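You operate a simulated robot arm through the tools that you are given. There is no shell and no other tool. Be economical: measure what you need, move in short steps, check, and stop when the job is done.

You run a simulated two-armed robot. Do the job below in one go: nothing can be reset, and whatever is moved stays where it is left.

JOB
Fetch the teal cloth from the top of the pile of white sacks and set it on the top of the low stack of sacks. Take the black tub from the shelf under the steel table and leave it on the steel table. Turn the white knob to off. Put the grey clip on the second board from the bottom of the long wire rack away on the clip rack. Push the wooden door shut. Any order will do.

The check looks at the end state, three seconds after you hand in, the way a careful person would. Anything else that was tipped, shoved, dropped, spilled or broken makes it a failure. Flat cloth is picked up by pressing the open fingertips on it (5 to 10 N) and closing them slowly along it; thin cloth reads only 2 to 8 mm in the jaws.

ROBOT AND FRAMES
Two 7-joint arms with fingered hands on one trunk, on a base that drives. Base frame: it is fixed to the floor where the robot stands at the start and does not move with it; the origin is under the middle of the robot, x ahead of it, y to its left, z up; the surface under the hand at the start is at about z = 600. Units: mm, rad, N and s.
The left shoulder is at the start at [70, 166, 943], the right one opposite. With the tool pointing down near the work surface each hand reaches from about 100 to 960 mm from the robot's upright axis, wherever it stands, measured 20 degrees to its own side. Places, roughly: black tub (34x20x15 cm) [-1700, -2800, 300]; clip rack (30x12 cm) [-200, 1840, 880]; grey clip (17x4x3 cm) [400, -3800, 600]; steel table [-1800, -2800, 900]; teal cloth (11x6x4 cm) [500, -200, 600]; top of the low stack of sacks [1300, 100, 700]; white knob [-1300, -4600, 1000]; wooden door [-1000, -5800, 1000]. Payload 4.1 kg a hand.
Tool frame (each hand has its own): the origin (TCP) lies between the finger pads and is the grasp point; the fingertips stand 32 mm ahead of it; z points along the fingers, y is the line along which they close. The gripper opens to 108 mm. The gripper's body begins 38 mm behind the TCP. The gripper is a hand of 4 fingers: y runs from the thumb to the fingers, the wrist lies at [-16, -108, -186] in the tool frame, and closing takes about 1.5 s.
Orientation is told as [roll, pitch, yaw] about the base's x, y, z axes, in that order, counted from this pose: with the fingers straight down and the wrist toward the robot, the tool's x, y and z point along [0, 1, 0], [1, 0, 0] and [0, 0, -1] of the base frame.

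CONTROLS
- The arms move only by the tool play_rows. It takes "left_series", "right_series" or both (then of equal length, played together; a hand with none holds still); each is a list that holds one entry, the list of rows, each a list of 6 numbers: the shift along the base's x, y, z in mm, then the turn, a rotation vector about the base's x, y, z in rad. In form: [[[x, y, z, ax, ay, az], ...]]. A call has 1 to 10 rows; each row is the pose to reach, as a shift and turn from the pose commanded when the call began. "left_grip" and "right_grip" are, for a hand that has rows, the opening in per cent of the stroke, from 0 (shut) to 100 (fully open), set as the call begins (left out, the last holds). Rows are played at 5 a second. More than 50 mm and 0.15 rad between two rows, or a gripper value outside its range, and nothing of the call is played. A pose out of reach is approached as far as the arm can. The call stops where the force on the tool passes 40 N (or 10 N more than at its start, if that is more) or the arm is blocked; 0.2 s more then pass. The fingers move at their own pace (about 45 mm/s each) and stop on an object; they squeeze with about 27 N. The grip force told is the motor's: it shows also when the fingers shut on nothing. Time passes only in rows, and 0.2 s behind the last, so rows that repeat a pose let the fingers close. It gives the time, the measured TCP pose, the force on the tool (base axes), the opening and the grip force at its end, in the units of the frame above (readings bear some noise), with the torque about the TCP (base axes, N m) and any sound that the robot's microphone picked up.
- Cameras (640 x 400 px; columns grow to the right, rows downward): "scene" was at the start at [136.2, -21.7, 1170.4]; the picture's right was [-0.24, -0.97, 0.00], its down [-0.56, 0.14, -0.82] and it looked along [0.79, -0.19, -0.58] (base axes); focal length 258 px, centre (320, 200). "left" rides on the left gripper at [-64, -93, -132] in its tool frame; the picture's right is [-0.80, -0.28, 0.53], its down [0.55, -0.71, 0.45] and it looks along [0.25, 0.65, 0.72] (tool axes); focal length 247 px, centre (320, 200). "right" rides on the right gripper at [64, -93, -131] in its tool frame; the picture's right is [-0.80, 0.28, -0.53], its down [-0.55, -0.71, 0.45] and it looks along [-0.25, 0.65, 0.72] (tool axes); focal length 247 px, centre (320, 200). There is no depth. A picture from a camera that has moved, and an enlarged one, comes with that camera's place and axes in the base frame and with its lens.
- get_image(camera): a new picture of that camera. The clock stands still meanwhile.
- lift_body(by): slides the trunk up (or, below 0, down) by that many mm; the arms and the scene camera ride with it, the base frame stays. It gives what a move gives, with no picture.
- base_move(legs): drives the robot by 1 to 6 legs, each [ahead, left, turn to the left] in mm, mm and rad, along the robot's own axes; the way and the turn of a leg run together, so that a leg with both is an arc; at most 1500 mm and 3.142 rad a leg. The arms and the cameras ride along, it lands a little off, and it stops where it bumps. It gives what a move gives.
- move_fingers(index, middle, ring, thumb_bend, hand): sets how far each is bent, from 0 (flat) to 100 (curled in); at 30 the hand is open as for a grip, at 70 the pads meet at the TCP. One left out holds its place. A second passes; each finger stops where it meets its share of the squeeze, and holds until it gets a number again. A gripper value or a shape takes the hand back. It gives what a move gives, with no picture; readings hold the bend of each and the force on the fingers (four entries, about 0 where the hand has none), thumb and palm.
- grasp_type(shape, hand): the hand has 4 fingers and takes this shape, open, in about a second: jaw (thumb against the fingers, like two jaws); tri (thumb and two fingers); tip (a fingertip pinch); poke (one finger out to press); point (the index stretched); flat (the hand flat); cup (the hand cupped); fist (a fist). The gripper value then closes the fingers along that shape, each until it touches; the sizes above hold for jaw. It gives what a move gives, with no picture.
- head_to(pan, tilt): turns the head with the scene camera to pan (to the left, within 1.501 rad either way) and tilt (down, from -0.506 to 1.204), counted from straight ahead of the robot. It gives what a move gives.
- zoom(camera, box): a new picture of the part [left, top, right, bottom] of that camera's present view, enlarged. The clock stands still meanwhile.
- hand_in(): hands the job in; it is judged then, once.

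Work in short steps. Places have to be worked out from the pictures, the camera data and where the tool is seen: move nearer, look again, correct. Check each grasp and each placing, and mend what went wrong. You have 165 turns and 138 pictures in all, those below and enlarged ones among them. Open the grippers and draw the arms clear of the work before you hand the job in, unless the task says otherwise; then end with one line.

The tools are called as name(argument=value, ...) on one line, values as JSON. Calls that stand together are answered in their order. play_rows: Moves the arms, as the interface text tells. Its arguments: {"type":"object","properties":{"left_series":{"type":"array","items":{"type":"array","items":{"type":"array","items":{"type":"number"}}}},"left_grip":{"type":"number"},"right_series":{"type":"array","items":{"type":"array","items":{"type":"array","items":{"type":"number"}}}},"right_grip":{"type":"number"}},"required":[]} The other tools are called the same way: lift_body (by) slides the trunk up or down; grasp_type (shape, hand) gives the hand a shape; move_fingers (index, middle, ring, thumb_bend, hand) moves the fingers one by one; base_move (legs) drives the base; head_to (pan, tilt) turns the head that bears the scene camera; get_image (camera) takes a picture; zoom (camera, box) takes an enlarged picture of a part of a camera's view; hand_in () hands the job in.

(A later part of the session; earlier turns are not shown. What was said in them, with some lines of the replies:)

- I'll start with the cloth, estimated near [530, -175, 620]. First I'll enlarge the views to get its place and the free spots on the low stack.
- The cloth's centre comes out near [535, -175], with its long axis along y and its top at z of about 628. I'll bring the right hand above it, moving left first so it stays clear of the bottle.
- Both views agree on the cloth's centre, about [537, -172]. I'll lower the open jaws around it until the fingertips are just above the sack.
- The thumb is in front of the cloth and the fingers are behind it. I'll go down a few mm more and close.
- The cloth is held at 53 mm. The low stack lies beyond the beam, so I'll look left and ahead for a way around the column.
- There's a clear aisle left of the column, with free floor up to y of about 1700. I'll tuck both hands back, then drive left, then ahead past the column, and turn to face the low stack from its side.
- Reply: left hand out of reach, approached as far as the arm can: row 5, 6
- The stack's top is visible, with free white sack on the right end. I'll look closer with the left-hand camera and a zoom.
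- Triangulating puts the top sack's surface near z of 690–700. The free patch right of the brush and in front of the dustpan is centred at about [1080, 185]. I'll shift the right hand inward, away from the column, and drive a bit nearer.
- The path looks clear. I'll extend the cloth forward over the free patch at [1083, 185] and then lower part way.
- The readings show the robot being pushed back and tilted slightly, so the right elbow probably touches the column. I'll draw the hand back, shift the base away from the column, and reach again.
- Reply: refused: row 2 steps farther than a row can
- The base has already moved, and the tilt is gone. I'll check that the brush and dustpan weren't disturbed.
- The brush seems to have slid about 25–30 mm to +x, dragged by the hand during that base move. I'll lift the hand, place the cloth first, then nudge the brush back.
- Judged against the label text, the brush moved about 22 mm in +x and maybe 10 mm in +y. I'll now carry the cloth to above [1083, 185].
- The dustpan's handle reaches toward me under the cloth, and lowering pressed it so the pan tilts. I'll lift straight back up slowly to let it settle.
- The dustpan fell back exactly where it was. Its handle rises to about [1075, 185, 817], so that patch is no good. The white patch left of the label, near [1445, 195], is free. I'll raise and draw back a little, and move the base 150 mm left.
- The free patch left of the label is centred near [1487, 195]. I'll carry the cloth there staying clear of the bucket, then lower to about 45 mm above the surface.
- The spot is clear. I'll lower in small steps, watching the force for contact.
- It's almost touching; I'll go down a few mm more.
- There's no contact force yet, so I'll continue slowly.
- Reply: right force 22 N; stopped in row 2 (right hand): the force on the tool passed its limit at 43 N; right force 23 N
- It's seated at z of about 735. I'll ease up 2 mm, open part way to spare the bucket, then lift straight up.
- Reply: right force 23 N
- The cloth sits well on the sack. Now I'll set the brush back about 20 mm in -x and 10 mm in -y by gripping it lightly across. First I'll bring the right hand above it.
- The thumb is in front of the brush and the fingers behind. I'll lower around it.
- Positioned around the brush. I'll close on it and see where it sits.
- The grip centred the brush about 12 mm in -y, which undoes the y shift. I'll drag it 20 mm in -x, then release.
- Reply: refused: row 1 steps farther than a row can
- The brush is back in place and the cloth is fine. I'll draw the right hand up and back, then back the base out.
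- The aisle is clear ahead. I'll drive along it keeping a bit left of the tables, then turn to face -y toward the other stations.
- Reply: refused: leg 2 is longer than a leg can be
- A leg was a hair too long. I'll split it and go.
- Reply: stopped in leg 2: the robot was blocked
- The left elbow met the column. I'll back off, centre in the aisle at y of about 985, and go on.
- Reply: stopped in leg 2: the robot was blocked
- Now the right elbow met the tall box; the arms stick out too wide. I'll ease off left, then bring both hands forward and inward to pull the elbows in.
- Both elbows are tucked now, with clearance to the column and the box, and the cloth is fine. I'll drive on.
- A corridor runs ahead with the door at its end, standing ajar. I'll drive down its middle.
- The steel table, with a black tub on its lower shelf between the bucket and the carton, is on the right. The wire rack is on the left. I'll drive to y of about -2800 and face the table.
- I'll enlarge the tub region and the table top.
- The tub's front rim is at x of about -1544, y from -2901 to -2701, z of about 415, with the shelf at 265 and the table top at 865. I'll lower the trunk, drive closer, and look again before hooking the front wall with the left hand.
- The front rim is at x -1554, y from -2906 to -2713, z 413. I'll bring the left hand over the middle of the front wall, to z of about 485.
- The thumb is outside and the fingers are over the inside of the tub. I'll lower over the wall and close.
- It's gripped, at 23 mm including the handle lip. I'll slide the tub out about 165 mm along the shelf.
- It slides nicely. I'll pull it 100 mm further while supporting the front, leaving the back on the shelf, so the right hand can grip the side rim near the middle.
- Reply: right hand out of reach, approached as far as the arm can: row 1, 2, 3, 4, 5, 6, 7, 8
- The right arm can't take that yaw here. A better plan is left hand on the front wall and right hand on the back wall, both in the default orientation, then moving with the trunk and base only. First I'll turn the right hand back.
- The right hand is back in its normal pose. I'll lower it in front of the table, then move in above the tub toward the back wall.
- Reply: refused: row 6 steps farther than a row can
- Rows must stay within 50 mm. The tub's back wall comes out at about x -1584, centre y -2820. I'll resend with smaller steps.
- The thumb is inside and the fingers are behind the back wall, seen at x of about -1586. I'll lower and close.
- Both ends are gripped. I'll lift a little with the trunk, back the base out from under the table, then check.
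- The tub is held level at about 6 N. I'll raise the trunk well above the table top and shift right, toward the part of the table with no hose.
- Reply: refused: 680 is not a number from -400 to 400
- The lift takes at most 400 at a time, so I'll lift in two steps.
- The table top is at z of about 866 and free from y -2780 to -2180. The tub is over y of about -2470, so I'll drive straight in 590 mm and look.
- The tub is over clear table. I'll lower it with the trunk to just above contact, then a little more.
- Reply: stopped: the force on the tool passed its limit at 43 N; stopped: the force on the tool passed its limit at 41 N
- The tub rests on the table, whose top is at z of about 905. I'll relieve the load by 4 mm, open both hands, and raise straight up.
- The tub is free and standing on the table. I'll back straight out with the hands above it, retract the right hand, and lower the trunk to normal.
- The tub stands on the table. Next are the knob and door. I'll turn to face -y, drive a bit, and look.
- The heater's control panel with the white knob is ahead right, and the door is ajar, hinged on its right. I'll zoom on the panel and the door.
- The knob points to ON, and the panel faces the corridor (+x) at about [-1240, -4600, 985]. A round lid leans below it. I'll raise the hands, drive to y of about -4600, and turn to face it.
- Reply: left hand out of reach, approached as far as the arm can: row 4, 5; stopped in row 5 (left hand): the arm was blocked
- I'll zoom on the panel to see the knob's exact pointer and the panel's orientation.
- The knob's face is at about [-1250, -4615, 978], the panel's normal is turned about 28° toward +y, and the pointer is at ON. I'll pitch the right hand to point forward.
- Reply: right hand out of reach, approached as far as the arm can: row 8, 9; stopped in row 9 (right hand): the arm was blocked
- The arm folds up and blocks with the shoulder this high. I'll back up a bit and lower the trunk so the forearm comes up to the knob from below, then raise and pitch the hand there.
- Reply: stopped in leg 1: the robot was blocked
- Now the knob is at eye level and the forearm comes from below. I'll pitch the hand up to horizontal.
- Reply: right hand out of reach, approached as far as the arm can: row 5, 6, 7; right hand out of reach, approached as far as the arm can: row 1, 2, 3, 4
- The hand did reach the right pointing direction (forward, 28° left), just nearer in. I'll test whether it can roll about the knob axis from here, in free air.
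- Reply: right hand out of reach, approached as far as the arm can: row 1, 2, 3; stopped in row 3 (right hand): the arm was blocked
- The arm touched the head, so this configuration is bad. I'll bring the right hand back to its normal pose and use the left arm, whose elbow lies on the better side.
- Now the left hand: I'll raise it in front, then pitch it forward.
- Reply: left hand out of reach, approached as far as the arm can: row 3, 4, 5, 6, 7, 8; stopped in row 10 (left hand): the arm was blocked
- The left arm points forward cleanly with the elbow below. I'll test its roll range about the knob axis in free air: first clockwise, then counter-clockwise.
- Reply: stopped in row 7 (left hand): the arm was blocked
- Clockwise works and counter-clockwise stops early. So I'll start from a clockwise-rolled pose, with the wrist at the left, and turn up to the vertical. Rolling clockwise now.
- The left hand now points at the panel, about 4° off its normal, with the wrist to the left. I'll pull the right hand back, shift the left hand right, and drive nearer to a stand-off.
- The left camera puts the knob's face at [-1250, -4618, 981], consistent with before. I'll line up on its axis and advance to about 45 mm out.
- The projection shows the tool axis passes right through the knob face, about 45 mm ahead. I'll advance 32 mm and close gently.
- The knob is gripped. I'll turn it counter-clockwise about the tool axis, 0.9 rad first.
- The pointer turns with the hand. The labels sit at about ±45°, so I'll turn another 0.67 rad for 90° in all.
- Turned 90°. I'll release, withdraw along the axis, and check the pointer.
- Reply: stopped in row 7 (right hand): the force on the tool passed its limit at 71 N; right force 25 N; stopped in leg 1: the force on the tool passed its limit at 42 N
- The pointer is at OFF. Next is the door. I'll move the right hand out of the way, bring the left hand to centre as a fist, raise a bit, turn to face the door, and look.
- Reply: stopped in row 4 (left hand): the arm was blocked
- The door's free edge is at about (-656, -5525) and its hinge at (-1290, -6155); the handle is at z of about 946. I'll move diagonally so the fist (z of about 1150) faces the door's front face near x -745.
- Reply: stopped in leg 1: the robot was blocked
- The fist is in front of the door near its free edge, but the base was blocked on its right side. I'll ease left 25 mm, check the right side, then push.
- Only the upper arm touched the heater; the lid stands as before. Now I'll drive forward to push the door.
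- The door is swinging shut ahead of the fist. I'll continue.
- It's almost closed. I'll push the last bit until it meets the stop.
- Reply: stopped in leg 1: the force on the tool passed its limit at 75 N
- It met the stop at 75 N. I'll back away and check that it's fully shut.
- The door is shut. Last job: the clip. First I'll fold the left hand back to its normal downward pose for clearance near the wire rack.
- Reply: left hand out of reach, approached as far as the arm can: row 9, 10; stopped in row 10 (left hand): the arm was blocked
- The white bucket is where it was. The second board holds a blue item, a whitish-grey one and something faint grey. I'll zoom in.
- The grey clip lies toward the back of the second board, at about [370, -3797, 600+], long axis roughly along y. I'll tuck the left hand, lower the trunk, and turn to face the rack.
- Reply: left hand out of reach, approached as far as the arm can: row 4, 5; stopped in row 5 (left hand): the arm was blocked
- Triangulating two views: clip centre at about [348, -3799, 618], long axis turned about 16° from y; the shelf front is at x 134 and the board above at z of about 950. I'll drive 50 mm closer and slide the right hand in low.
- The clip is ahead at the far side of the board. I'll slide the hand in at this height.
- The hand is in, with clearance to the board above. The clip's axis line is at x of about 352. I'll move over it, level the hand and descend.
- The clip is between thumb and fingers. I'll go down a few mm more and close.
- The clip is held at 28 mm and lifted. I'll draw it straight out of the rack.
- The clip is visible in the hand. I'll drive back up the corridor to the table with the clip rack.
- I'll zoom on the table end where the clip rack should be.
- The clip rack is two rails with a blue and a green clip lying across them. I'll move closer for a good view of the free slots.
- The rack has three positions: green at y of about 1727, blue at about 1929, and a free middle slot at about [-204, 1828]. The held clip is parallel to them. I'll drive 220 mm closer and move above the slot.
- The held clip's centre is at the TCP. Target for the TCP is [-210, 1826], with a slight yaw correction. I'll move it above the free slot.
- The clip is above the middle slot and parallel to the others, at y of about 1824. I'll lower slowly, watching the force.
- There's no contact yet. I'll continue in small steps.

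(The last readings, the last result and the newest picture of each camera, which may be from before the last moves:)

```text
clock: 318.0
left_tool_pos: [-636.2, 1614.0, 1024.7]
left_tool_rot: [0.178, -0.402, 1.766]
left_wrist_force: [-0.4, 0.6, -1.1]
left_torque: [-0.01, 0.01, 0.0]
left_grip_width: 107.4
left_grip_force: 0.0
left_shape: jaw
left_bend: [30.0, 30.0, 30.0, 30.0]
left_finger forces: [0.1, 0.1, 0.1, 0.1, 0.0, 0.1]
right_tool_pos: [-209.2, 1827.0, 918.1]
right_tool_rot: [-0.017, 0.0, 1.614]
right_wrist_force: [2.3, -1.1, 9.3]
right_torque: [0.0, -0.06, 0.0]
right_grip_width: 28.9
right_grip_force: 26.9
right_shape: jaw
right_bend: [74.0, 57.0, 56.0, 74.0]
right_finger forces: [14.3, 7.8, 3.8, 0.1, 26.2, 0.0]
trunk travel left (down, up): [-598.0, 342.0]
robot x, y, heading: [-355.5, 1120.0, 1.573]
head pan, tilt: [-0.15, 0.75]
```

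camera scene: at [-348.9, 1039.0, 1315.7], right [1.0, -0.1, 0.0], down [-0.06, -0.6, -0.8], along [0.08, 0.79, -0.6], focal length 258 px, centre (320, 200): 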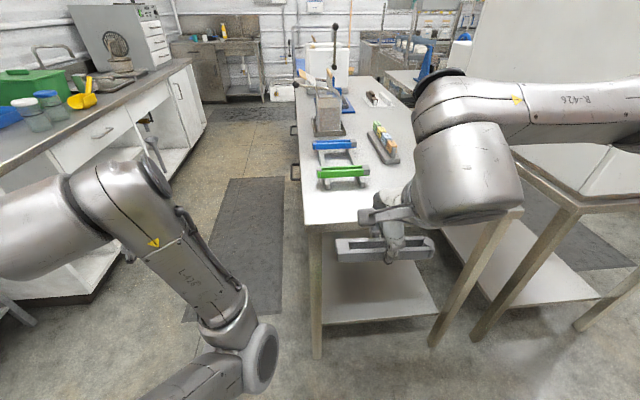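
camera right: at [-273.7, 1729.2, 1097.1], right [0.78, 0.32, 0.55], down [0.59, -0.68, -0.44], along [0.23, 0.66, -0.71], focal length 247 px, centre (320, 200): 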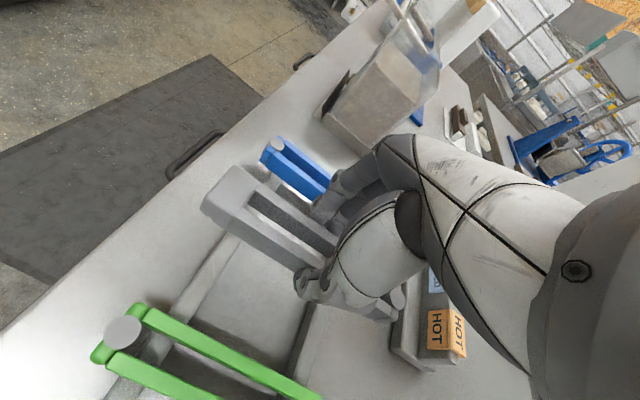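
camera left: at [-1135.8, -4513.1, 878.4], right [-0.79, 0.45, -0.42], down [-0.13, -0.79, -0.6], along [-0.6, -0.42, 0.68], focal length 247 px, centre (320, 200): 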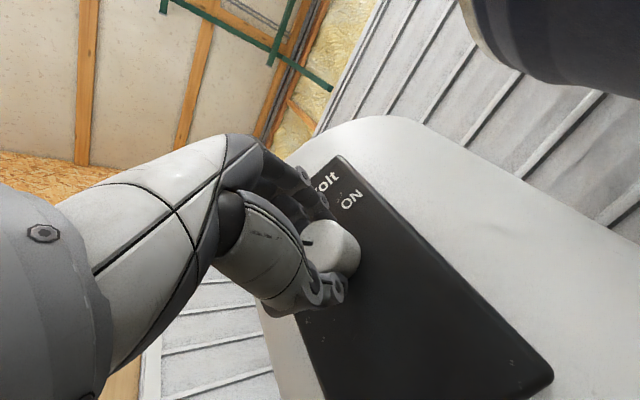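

It touched down at z of about 918 with 9 N, so it sits on the rails at 880. I'll release with a moderate opening, then look before lifting.

play_rows(right_series=[[[0, 0, 2, 0, 0, 0], [0, 0, 2, 0, 0, 0], [0, 0, 2, 0, 0, 0], [0, 0, 2, 0, 0, 0], [0, 0, 2, 0, 0, 0]]], right_grip=60)

zoom(camera="scene", box=[270, 80, 430, 210])

```text
clock: 319.2
left_tool_pos: [-635.6, 1615.5, 1023.5]
left_tool_rot: [0.177, -0.404, 1.766]
left_wrist_force: [-0.1, -0.4, -0.4]
left_torque: [-0.02, 0.02, 0.03]
left_grip_width: 107.6
left_grip_force: 0.2
left_shape: jaw
left_bend: [30.0, 30.0, 30.0, 30.0]
left_finger forces: [0.1, 0.0, 0.0, 0.1, 0.0, 0.0]
right_tool_pos: [-209.0, 1825.2, 917.4]
right_tool_rot: [-0.018, 0.002, 1.614]
right_wrist_force: [-0.8, -0.3, 0.8]
right_torque: [0.02, 0.01, -0.01]
right_grip_width: 64.5
right_grip_force: 0.1
right_shape: jaw
right_bend: [28.0, 41.0, 38.0, 67.0]
right_finger forces: [0.1, 0.1, 0.0, 0.1, 0.0, 0.1]
trunk travel left (down, up): [-598.0, 342.0]
robot x, y, heading: [-360.4, 1117.7, 1.579]
head pan, tilt: [-0.15, 0.75]
```

```text
3.08 times, centred on (350, 145) of scene
camera zoom: at [-346.5, 1248.5, 1307.0], right [0.99, -0.14, 0.0], down [-0.1, -0.68, -0.73], along [0.1, 0.72, -0.68], focal length 793 px, centre (228, 369)
```

zoom: 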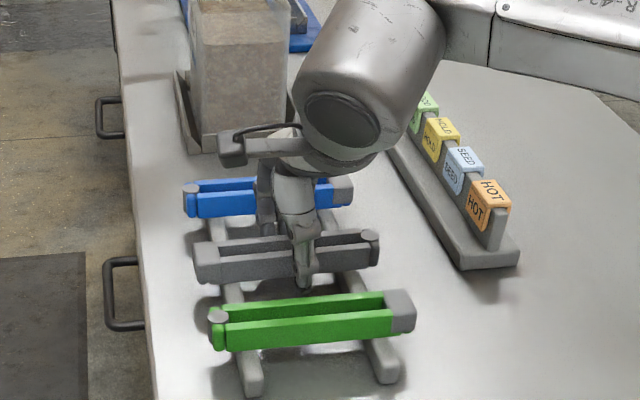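

The clip sits across the rails between blue and green. I'll lift straight up and draw back.

play_rows(right_series=[[[0, 0, 15, 0, 0, 0], [0, 0, 40, 0, 0, 0], [0, 0, 85, 0, 0, 0], [0, 0, 125, 0, 0, 0], [0, -40, 140, 0, 0, 0], [0, -85, 140, 0, 0, 0], [0, -130, 140, 0, 0, 0], [0, -175, 140, 0, 0, 0], [0, -220, 140, 0, 0, 0]]])

base_move(legs=[[-300, 0, 0]])

zoom(camera="scene", box=[280, 60, 420, 175])

```text
clock: 321.2
left_tool_pos: [-635.4, 1614.6, 1024.6]
left_tool_rot: [0.178, -0.402, 1.766]
left_wrist_force: [0.2, -0.3, 0.1]
left_torque: [-0.01, -0.06, 0.03]
left_grip_width: 107.7
left_grip_force: 0.0
left_shape: jaw
left_bend: [30.0, 30.0, 30.0, 30.0]
left_finger forces: [0.1, 0.0, 0.0, 0.1, 0.0, 0.0]
right_tool_pos: [-210.6, 1606.9, 1057.5]
right_tool_rot: [-0.017, -0.002, 1.615]
right_wrist_force: [-0.5, -0.2, -0.3]
right_torque: [0.0, -0.02, 0.02]
right_grip_width: 64.6
right_grip_force: 0.0
right_shape: jaw
right_bend: [28.0, 41.0, 38.0, 67.0]
right_finger forces: [0.0, 0.0, 0.0, 0.0, 0.1, 0.1]
trunk travel left (down, up): [-598.0, 342.0]
robot x, y, heading: [-356.3, 1116.6, 1.577]
head pan, tilt: [-0.15, 0.75]
```

```text
clock: 323.3
left_tool_pos: [-632.2, 1309.6, 1024.0]
left_tool_rot: [0.178, -0.401, 1.761]
left_wrist_force: [-0.3, -0.2, -0.4]
left_torque: [0.03, 0.03, -0.01]
left_grip_width: 107.5
left_grip_force: 0.0
left_shape: jaw
left_bend: [30.0, 30.0, 30.0, 30.0]
left_finger forces: [0.0, 0.0, 0.0, 0.0, 0.0, 0.0]
right_tool_pos: [-207.1, 1300.4, 1056.2]
right_tool_rot: [-0.017, -0.001, 1.611]
right_wrist_force: [-0.2, 0.0, 0.0]
right_torque: [0.01, -0.01, -0.02]
right_grip_width: 64.7
right_grip_force: 0.0
right_shape: jaw
right_bend: [28.0, 41.0, 38.0, 67.0]
right_finger forces: [0.0, 0.0, 0.0, 0.1, 0.0, 0.0]
trunk travel left (down, up): [-598.0, 342.0]
robot x, y, heading: [-357.8, 812.4, 1.575]
head pan, tilt: [-0.15, 0.75]
```

```text
3.48 times, centred on (350, 118) of scene
camera zoom: at [-344.6, 941.1, 1307.1], right [0.99, -0.15, 0.0], down [-0.1, -0.67, -0.73], along [0.11, 0.72, -0.68], focal length 897 px, centre (216, 487)
```

zoom: 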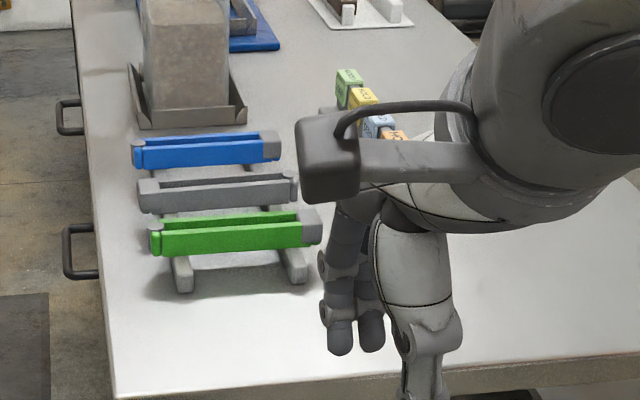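

The grey clip lies on the rack between the blue and green ones. I'll open the right gripper fully, and then hand in.

play_rows(right_series=[[[0, 0, 0, 0, 0, 0], [0, -20, 0, 0, 0, 0], [0, -40, 0, 0, 0, 0]]], right_grip=100)

hand_in()

```text
clock: 324.1
left_tool_pos: [-632.3, 1310.6, 1023.5]
left_tool_rot: [0.18, -0.402, 1.76]
left_wrist_force: [-0.3, -0.4, -0.3]
left_torque: [0.01, 0.01, 0.04]
left_grip_width: 107.6
left_grip_force: 0.2
left_shape: jaw
left_bend: [30.0, 30.0, 30.0, 30.0]
left_finger forces: [0.0, 0.0, 0.0, 0.0, 0.1, 0.0]
right_tool_pos: [-207.2, 1261.8, 1055.1]
right_tool_rot: [-0.017, 0.002, 1.609]
right_wrist_force: [0.4, -0.8, -0.6]
right_torque: [0.01, 0.0, 0.0]
right_grip_width: 107.9
right_grip_force: 0.0
right_shape: jaw
right_bend: [30.0, 30.0, 30.0, 30.0]
right_finger forces: [0.0, 0.0, 0.0, 0.1, 0.0, 0.0]
trunk travel left (down, up): [-598.0, 342.0]
robot x, y, heading: [-354.3, 807.4, 1.571]
head pan, tilt: [-0.15, 0.75]
```

```text
The job is handed in.
```

All five jobs are done and handed in, but I dragged the red brush on the low stack about 20 mm and put it back by eye, and the grey clip lies end-for-end compared with the other two on its rack.
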